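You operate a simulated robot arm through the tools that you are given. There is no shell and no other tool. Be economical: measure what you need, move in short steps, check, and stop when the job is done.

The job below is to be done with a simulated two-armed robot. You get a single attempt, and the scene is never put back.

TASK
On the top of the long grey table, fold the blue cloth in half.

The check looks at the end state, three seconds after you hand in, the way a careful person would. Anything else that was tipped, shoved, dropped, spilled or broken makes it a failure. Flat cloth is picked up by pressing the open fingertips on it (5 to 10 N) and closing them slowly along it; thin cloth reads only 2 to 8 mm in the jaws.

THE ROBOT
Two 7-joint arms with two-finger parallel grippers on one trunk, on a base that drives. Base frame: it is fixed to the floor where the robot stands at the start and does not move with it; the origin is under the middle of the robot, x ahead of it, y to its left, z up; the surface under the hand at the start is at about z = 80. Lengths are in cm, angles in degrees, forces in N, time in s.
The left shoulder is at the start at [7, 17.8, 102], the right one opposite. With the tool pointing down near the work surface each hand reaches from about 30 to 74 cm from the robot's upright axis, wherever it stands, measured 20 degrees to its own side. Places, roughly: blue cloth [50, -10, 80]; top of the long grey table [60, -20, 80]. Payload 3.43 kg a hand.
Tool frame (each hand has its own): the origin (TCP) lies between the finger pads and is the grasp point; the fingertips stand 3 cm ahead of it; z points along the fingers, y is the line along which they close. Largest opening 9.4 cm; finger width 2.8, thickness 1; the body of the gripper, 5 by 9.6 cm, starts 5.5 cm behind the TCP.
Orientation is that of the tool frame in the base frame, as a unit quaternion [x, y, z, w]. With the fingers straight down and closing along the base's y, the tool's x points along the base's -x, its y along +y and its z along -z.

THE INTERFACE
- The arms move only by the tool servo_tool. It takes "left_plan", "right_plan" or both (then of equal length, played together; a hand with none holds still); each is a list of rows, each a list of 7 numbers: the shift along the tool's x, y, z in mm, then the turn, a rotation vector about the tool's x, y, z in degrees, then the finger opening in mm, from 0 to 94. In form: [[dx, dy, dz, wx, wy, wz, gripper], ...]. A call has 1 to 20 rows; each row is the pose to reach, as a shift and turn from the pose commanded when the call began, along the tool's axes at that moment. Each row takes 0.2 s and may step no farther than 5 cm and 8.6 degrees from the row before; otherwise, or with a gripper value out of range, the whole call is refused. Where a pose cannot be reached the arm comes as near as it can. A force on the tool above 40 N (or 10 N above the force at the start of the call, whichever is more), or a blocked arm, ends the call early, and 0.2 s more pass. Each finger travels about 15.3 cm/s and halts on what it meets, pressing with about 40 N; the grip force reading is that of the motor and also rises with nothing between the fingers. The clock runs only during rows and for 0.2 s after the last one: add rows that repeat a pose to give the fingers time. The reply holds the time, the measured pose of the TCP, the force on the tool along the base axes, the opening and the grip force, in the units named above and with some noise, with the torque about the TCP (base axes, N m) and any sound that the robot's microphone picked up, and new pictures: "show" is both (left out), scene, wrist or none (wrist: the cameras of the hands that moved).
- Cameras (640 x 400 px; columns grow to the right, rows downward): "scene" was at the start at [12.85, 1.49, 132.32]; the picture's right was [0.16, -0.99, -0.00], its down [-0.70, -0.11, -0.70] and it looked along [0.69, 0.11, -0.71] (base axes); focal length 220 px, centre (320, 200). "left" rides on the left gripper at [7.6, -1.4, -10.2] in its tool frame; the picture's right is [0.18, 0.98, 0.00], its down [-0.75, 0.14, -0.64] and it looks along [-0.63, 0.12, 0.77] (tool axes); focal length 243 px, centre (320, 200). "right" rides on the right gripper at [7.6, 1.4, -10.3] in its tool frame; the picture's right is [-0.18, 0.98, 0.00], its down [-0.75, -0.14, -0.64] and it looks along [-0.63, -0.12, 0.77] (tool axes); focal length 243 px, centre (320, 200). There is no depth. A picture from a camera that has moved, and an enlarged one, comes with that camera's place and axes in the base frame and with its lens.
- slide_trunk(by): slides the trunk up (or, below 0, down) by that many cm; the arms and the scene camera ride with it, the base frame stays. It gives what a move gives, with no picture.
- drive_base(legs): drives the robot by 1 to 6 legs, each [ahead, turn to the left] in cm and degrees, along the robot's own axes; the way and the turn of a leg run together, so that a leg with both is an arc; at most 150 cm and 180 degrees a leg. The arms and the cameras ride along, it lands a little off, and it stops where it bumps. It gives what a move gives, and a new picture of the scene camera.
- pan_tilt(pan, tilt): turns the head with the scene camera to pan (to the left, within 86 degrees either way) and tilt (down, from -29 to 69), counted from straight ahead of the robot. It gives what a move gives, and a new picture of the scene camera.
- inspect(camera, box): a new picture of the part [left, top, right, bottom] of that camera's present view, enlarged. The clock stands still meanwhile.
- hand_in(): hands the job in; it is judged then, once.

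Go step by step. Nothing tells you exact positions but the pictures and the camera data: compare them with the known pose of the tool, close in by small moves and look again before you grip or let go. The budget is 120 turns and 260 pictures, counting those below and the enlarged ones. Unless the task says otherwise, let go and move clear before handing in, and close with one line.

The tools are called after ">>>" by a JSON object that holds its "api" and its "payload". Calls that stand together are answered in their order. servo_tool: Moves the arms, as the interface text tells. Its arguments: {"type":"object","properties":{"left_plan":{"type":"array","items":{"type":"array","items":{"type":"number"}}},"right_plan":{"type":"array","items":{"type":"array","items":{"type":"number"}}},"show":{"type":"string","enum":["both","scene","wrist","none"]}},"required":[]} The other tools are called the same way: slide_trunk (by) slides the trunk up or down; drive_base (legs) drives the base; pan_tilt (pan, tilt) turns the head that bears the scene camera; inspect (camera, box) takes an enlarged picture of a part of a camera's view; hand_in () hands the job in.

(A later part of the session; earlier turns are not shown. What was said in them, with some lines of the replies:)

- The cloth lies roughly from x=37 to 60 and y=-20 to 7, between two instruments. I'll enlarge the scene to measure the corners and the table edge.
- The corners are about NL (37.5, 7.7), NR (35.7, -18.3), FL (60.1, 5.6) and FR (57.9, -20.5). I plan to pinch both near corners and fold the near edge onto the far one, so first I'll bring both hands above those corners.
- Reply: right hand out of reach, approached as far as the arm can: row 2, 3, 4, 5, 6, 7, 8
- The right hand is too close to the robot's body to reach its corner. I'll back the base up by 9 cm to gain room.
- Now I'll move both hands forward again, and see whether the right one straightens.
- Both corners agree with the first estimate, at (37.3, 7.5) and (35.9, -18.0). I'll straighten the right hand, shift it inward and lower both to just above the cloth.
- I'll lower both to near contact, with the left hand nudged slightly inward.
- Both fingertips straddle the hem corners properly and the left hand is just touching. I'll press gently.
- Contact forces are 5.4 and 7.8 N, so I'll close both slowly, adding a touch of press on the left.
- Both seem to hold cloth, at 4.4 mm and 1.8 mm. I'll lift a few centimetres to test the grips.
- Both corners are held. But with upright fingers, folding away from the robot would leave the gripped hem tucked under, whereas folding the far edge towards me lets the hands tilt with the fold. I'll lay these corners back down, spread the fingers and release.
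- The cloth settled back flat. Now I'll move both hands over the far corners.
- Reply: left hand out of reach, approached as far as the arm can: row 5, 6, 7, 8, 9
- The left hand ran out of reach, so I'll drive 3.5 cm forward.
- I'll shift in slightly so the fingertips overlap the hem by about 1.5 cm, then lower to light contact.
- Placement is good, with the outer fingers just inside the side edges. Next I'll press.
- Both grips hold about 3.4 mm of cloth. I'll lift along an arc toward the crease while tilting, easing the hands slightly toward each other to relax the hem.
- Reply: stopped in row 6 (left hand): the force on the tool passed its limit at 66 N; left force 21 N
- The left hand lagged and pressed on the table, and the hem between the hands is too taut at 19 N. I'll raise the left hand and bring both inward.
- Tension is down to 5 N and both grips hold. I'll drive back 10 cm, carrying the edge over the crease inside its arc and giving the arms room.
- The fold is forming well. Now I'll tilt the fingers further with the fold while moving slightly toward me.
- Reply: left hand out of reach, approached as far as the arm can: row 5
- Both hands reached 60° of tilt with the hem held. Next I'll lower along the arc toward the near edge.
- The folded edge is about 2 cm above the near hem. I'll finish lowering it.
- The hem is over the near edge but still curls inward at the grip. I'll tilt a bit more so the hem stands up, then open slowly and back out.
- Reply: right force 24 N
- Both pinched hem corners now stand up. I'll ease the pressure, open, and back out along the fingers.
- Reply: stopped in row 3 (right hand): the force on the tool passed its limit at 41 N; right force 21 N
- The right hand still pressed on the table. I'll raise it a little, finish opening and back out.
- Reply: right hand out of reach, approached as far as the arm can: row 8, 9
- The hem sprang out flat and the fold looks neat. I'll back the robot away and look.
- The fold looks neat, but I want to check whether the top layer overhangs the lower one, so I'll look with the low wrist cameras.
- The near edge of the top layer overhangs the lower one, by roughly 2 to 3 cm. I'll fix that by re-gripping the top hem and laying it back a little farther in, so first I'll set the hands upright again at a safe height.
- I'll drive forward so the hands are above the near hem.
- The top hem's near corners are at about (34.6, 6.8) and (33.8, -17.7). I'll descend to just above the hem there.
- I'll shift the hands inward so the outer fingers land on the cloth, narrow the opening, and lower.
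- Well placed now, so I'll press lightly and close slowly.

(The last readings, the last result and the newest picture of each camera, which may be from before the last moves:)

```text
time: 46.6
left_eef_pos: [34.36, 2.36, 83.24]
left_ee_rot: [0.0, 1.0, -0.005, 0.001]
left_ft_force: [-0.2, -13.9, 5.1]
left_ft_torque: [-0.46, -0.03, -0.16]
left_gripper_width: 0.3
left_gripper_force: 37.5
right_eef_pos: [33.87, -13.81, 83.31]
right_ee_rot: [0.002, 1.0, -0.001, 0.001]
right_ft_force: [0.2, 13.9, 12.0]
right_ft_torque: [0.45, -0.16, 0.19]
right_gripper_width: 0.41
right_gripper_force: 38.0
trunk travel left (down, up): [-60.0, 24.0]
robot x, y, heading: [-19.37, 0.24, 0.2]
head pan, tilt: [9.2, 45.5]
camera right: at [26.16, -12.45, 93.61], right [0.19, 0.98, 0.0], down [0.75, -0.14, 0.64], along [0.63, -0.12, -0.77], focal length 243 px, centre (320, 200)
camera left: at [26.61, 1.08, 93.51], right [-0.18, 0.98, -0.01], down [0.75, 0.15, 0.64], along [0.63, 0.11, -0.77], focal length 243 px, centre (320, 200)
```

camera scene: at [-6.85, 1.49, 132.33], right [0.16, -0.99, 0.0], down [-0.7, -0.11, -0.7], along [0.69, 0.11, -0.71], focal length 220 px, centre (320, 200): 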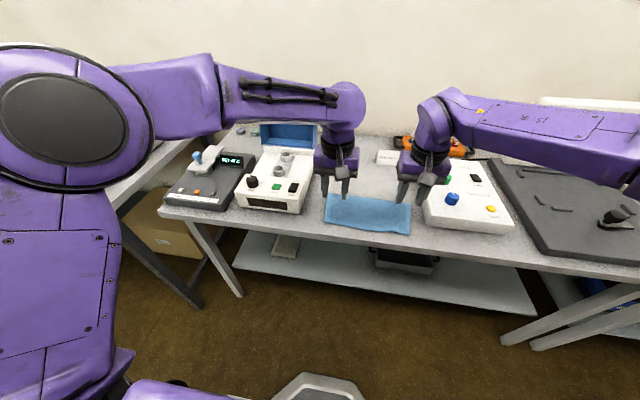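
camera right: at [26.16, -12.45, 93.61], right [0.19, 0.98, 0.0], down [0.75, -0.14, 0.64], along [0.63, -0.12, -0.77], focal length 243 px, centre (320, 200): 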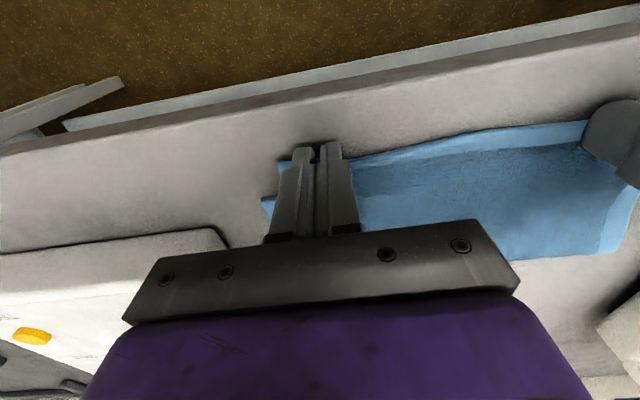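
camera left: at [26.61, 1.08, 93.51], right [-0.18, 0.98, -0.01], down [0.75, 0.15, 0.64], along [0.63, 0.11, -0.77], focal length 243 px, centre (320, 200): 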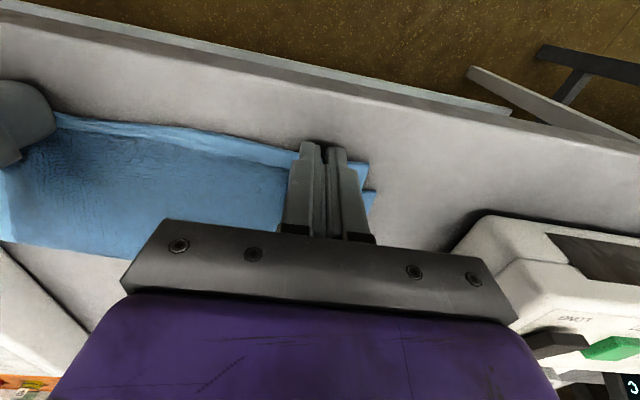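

Now the lower corners show, at (36.1, 6.6) and (36.3, -18.6), so the top overhangs by about 1.7 cm on the left and 2.4 cm on the right. I'll lift the top hem, move it in by those amounts, and lower it.

>>> {"api": "servo_tool", "payload": {"left_plan": [[0, -2, -8, 0, 0, 0, 0], [0, -4, -18, 0, 0, 0, 0], [-3, -4, -30, 0, 0, 0, 0], [-8, -4, -38, 0, 0, 0, 0], [-13, -4, -38, 0, 0, 0, 0], [-17, -3, -32, 0, 0, 0, 0], [-17, -2, -24, 0, 0, 0, 0], [-17, 0, -15, 0, 0, 0, 0], [-17, 0, -15, 0, 0, 0, 0]], "right_plan": [[0, 2, -8, 0, 0, 0, 0], [0, 4, -18, 0, 0, 0, 0], [-4, 4, -30, 0, 0, 0, 0], [-11, 4, -38, 0, 0, 0, 0], [-18, 4, -38, 0, 0, 0, 0], [-24, 3, -32, 0, 0, 0, 0], [-24, 1, -24, 0, 0, 0, 0], [-24, -1, -15, 0, 0, 0, 0], [-24, -1, -15, 0, 0, 0, 0]]}}

>>> {"api": "inspect", "payload": {"camera": "scene", "box": [300, 160, 440, 247]}}

```text
time: 48.6
left_eef_pos: [36.17, 2.33, 84.71]
left_ee_rot: [-0.001, 1.0, -0.004, 0.0]
left_ft_force: [1.3, -14.2, 0.0]
left_ft_torque: [-0.46, -0.05, -0.14]
left_gripper_width: 0.29
left_gripper_force: 38.2
right_eef_pos: [36.41, -14.07, 84.7]
right_ee_rot: [0.002, 1.0, -0.001, 0.001]
right_ft_force: [-0.4, 14.7, -0.5]
right_ft_torque: [0.47, -0.01, 0.18]
right_gripper_width: 0.41
right_gripper_force: 38.8
trunk travel left (down, up): [-60.0, 24.0]
robot x, y, heading: [-19.61, 0.31, 0.1]
head pan, tilt: [9.2, 45.5]
camera scene: at [-6.81, 1.48, 132.32], right [0.16, -0.99, 0.0], down [-0.7, -0.11, -0.7], along [0.69, 0.11, -0.71], focal length 220 px, centre (320, 200)
camera right: at [28.74, -12.58, 95.02], right [0.19, 0.98, 0.0], down [0.75, -0.14, 0.64], along [0.63, -0.12, -0.77], focal length 243 px, centre (320, 200)
camera left: at [28.48, 1.05, 94.98], right [-0.18, 0.98, -0.01], down [0.75, 0.15, 0.64], along [0.63, 0.11, -0.77], focal length 243 px, centre (320, 200)
```

scene: 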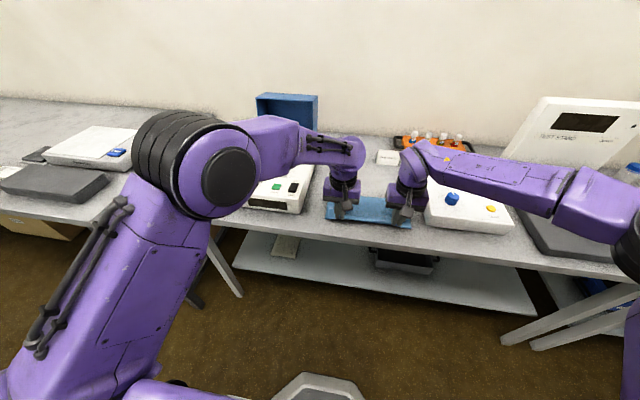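
right: 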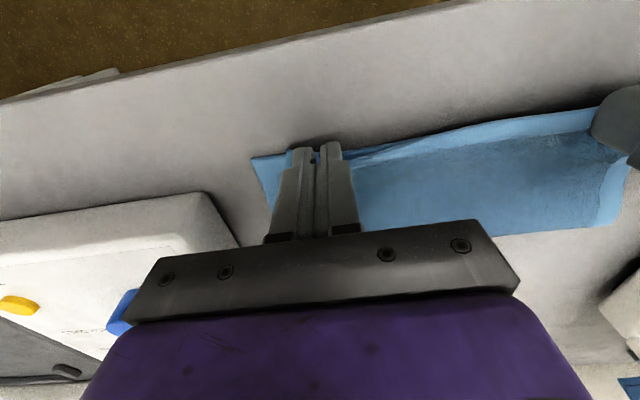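
left: 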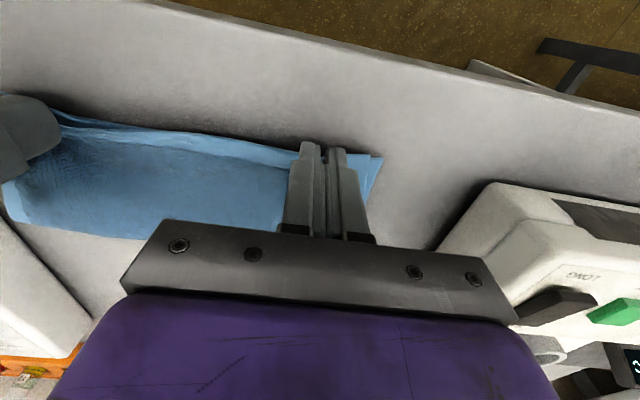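

```text
4.57 times, centred on (370, 204) of scene
camera zoom: at [-6.81, 1.48, 132.32], right [0.16, -0.99, 0.0], down [-0.7, -0.11, -0.7], along [0.69, 0.11, -0.71], focal length 1008 px, centre (91, 184)
```

zoom: 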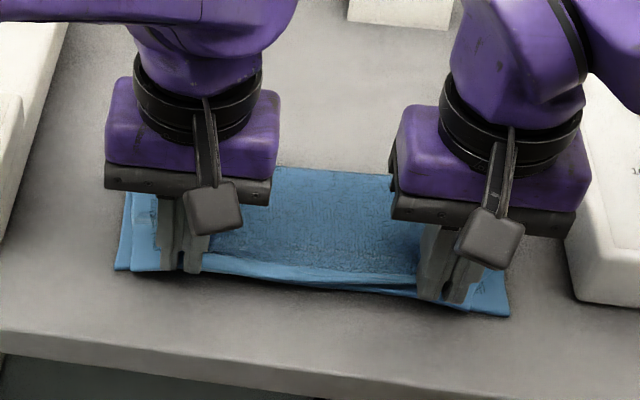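

The hems now line up closely. I'll lower to light contact, open slowly to spread the pleats, then lift clear.

>>> {"api": "servo_tool", "payload": {"left_plan": [[0, 1, 5, 0, 0, 0, 0], [0, 2, 10, 0, 0, 0, 0], [0, 3, 13, 0, 0, 0, 0], [0, 3, 13, 0, 0, 0, 5], [0, 3, 13, 0, 0, 0, 10], [0, 3, 13, 0, 0, 0, 15], [0, 3, 13, 0, 0, 0, 20], [0, 3, 13, 0, 0, 0, 25], [0, 3, 13, 0, 0, 0, 30], [0, 3, 13, 0, 0, 0, 33], [0, 3, 5, 0, 0, 0, 33], [0, 3, -20, 0, 0, 0, 33], [0, 3, -60, 0, 0, 0, 33], [0, 3, -100, 0, 0, 0, 33]], "right_plan": [[0, -2, 5, 0, 0, 0, 0], [0, -4, 10, 0, 0, 0, 0], [0, -5, 13, 0, 0, 0, 0], [0, -5, 13, 0, 0, 0, 5], [0, -5, 13, 0, 0, 0, 10], [0, -5, 13, 0, 0, 0, 15], [0, -5, 13, 0, 0, 0, 20], [0, -5, 13, 0, 0, 0, 25], [0, -5, 13, 0, 0, 0, 30], [0, -5, 13, 0, 0, 0, 33], [0, -5, 5, 0, 0, 0, 33], [0, -5, -20, 0, 0, 0, 33], [0, -5, -60, 0, 0, 0, 33], [0, -5, -100, 0, 0, 0, 33]]}}

>>> {"api": "inspect", "payload": {"camera": "scene", "box": [300, 160, 440, 247]}}

```text
time: 51.6
left_eef_pos: [35.88, 2.98, 94.96]
left_ee_rot: [0.0, 1.0, -0.004, 0.0]
left_ft_force: [-0.1, 1.0, 1.3]
left_ft_torque: [-0.03, -0.04, -0.01]
left_gripper_width: 3.3
left_gripper_force: 0.0
right_eef_pos: [36.29, -14.51, 94.93]
right_ee_rot: [0.002, 1.0, -0.001, 0.0]
right_ft_force: [-0.5, 0.1, 0.5]
right_ft_torque: [0.0, -0.01, 0.01]
right_gripper_width: 3.32
right_gripper_force: 0.1
trunk travel left (down, up): [-60.0, 24.0]
robot x, y, heading: [-19.77, -0.2, -0.0]
head pan, tilt: [9.2, 45.5]
camera scene: at [-6.95, 1.52, 132.32], right [0.16, -0.99, 0.0], down [-0.7, -0.11, -0.7], along [0.69, 0.11, -0.71], focal length 220 px, centre (320, 200)
camera right: at [28.67, -13.11, 105.28], right [0.19, 0.98, 0.0], down [0.75, -0.14, 0.64], along [0.63, -0.12, -0.77], focal length 243 px, centre (320, 200)
camera left: at [28.21, 1.68, 105.14], right [-0.18, 0.98, -0.01], down [0.75, 0.14, 0.64], along [0.63, 0.11, -0.77], focal length 243 px, centre (320, 200)
```

scene: 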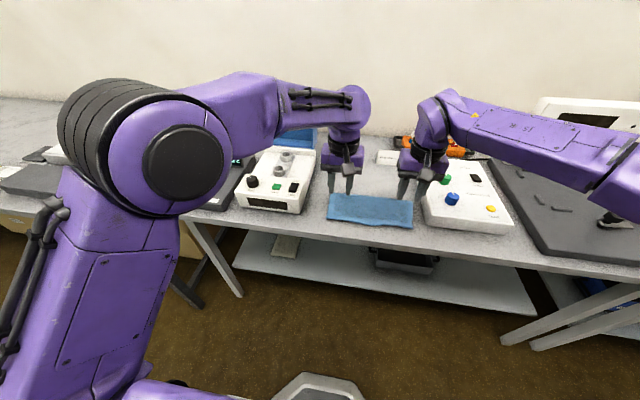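
right: 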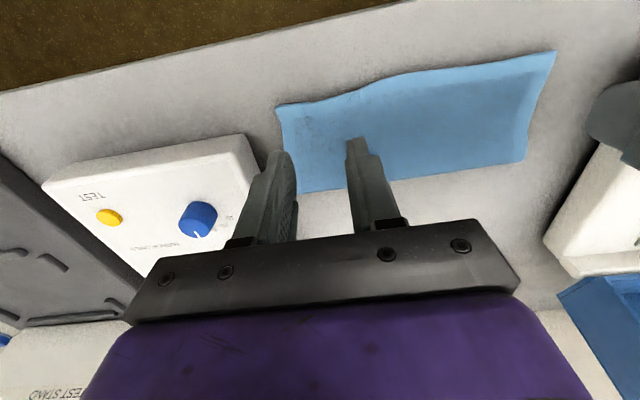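
left: 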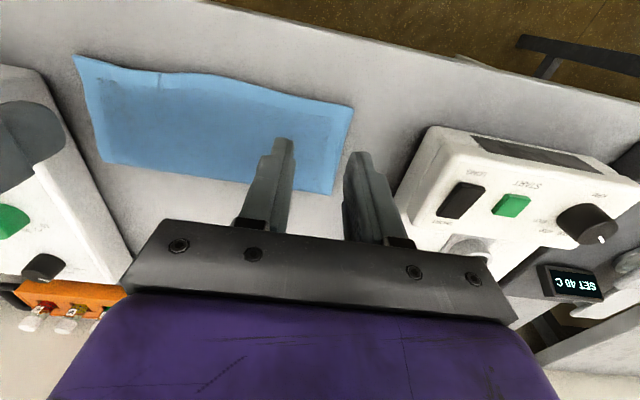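

```text
4.57 times, centred on (370, 204) of scene
camera zoom: at [-6.95, 1.52, 132.32], right [0.16, -0.99, 0.0], down [-0.7, -0.11, -0.7], along [0.69, 0.11, -0.71], focal length 1008 px, centre (91, 184)
```

zoom: 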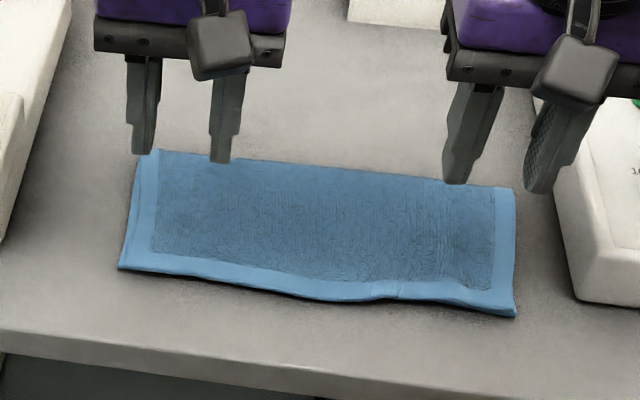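

The fold depth now measures about 11 cm, half of 22 cm, and the hem corners match the lower ones at (36, 6.3) and (36.2, -18.8). I'll back away and take a final look.

>>> {"api": "drive_base", "payload": {"legs": [[-18, 0]]}}

>>> {"api": "inspect", "payload": {"camera": "scene", "box": [210, 90, 530, 240]}}

>>> {"api": "inspect", "payload": {"camera": "left", "box": [100, 50, 420, 250]}}

```text
time: 53.1
left_eef_pos: [17.89, 3.06, 94.87]
left_ee_rot: [0.001, 1.0, -0.004, 0.001]
left_ft_force: [-0.5, 0.9, 0.4]
left_ft_torque: [0.04, -0.01, 0.01]
left_gripper_width: 3.33
left_gripper_force: 0.2
right_eef_pos: [18.33, -14.53, 94.83]
right_ee_rot: [0.002, 1.0, -0.001, 0.001]
right_ft_force: [0.4, -0.3, 0.0]
right_ft_torque: [-0.02, 0.0, 0.04]
right_gripper_width: 3.3
right_gripper_force: 0.1
trunk travel left (down, up): [-60.0, 24.0]
robot x, y, heading: [-37.81, 0.16, -0.2]
head pan, tilt: [9.2, 45.5]
camera scene: at [-24.91, 1.51, 132.32], right [0.16, -0.99, 0.0], down [-0.7, -0.11, -0.7], along [0.69, 0.11, -0.71], focal length 220 px, centre (320, 200)
```

scene: 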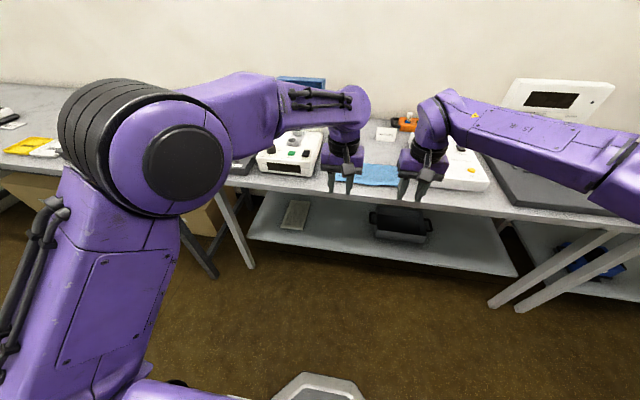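

```text
2.00 times, centred on (370, 165) of scene
camera zoom: at [-24.91, 1.51, 132.32], right [0.16, -0.99, 0.0], down [-0.7, -0.11, -0.7], along [0.69, 0.11, -0.71], focal length 441 px, centre (220, 270)
```

zoom: 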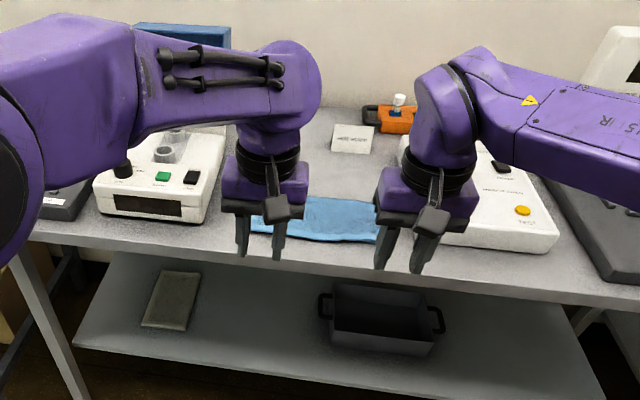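

```text
2.00 times, centred on (260, 150) of left
camera zoom: at [10.24, 1.71, 105.06], right [-0.18, 0.98, -0.01], down [0.75, 0.15, 0.64], along [0.63, 0.11, -0.77], focal length 485 px, centre (440, 300)
```

zoom: 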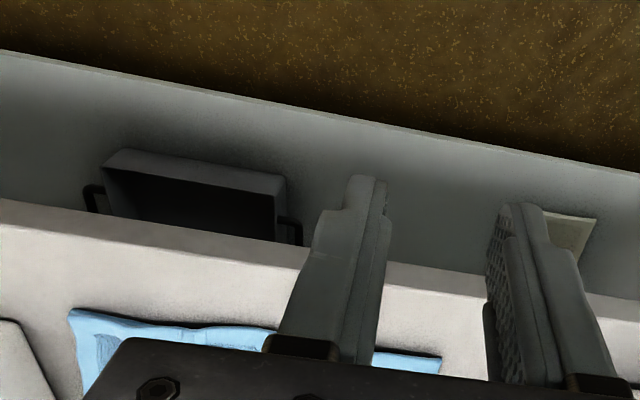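

The cloth is folded flat in half on the grey table. The instruments I can see, the card and the rack look undisturbed, and the hands are clear, so I'm handing in.

>>> {"api": "hand_in", "payload": {}}

```text
The job is handed in.
```

I folded the blue cloth in half on the grey table, far edge onto near edge, with the hems matching to within about half a centimetre by my measurement. Nothing I could see in the final pictures was tipped or moved, though the arms hid part of the left side.
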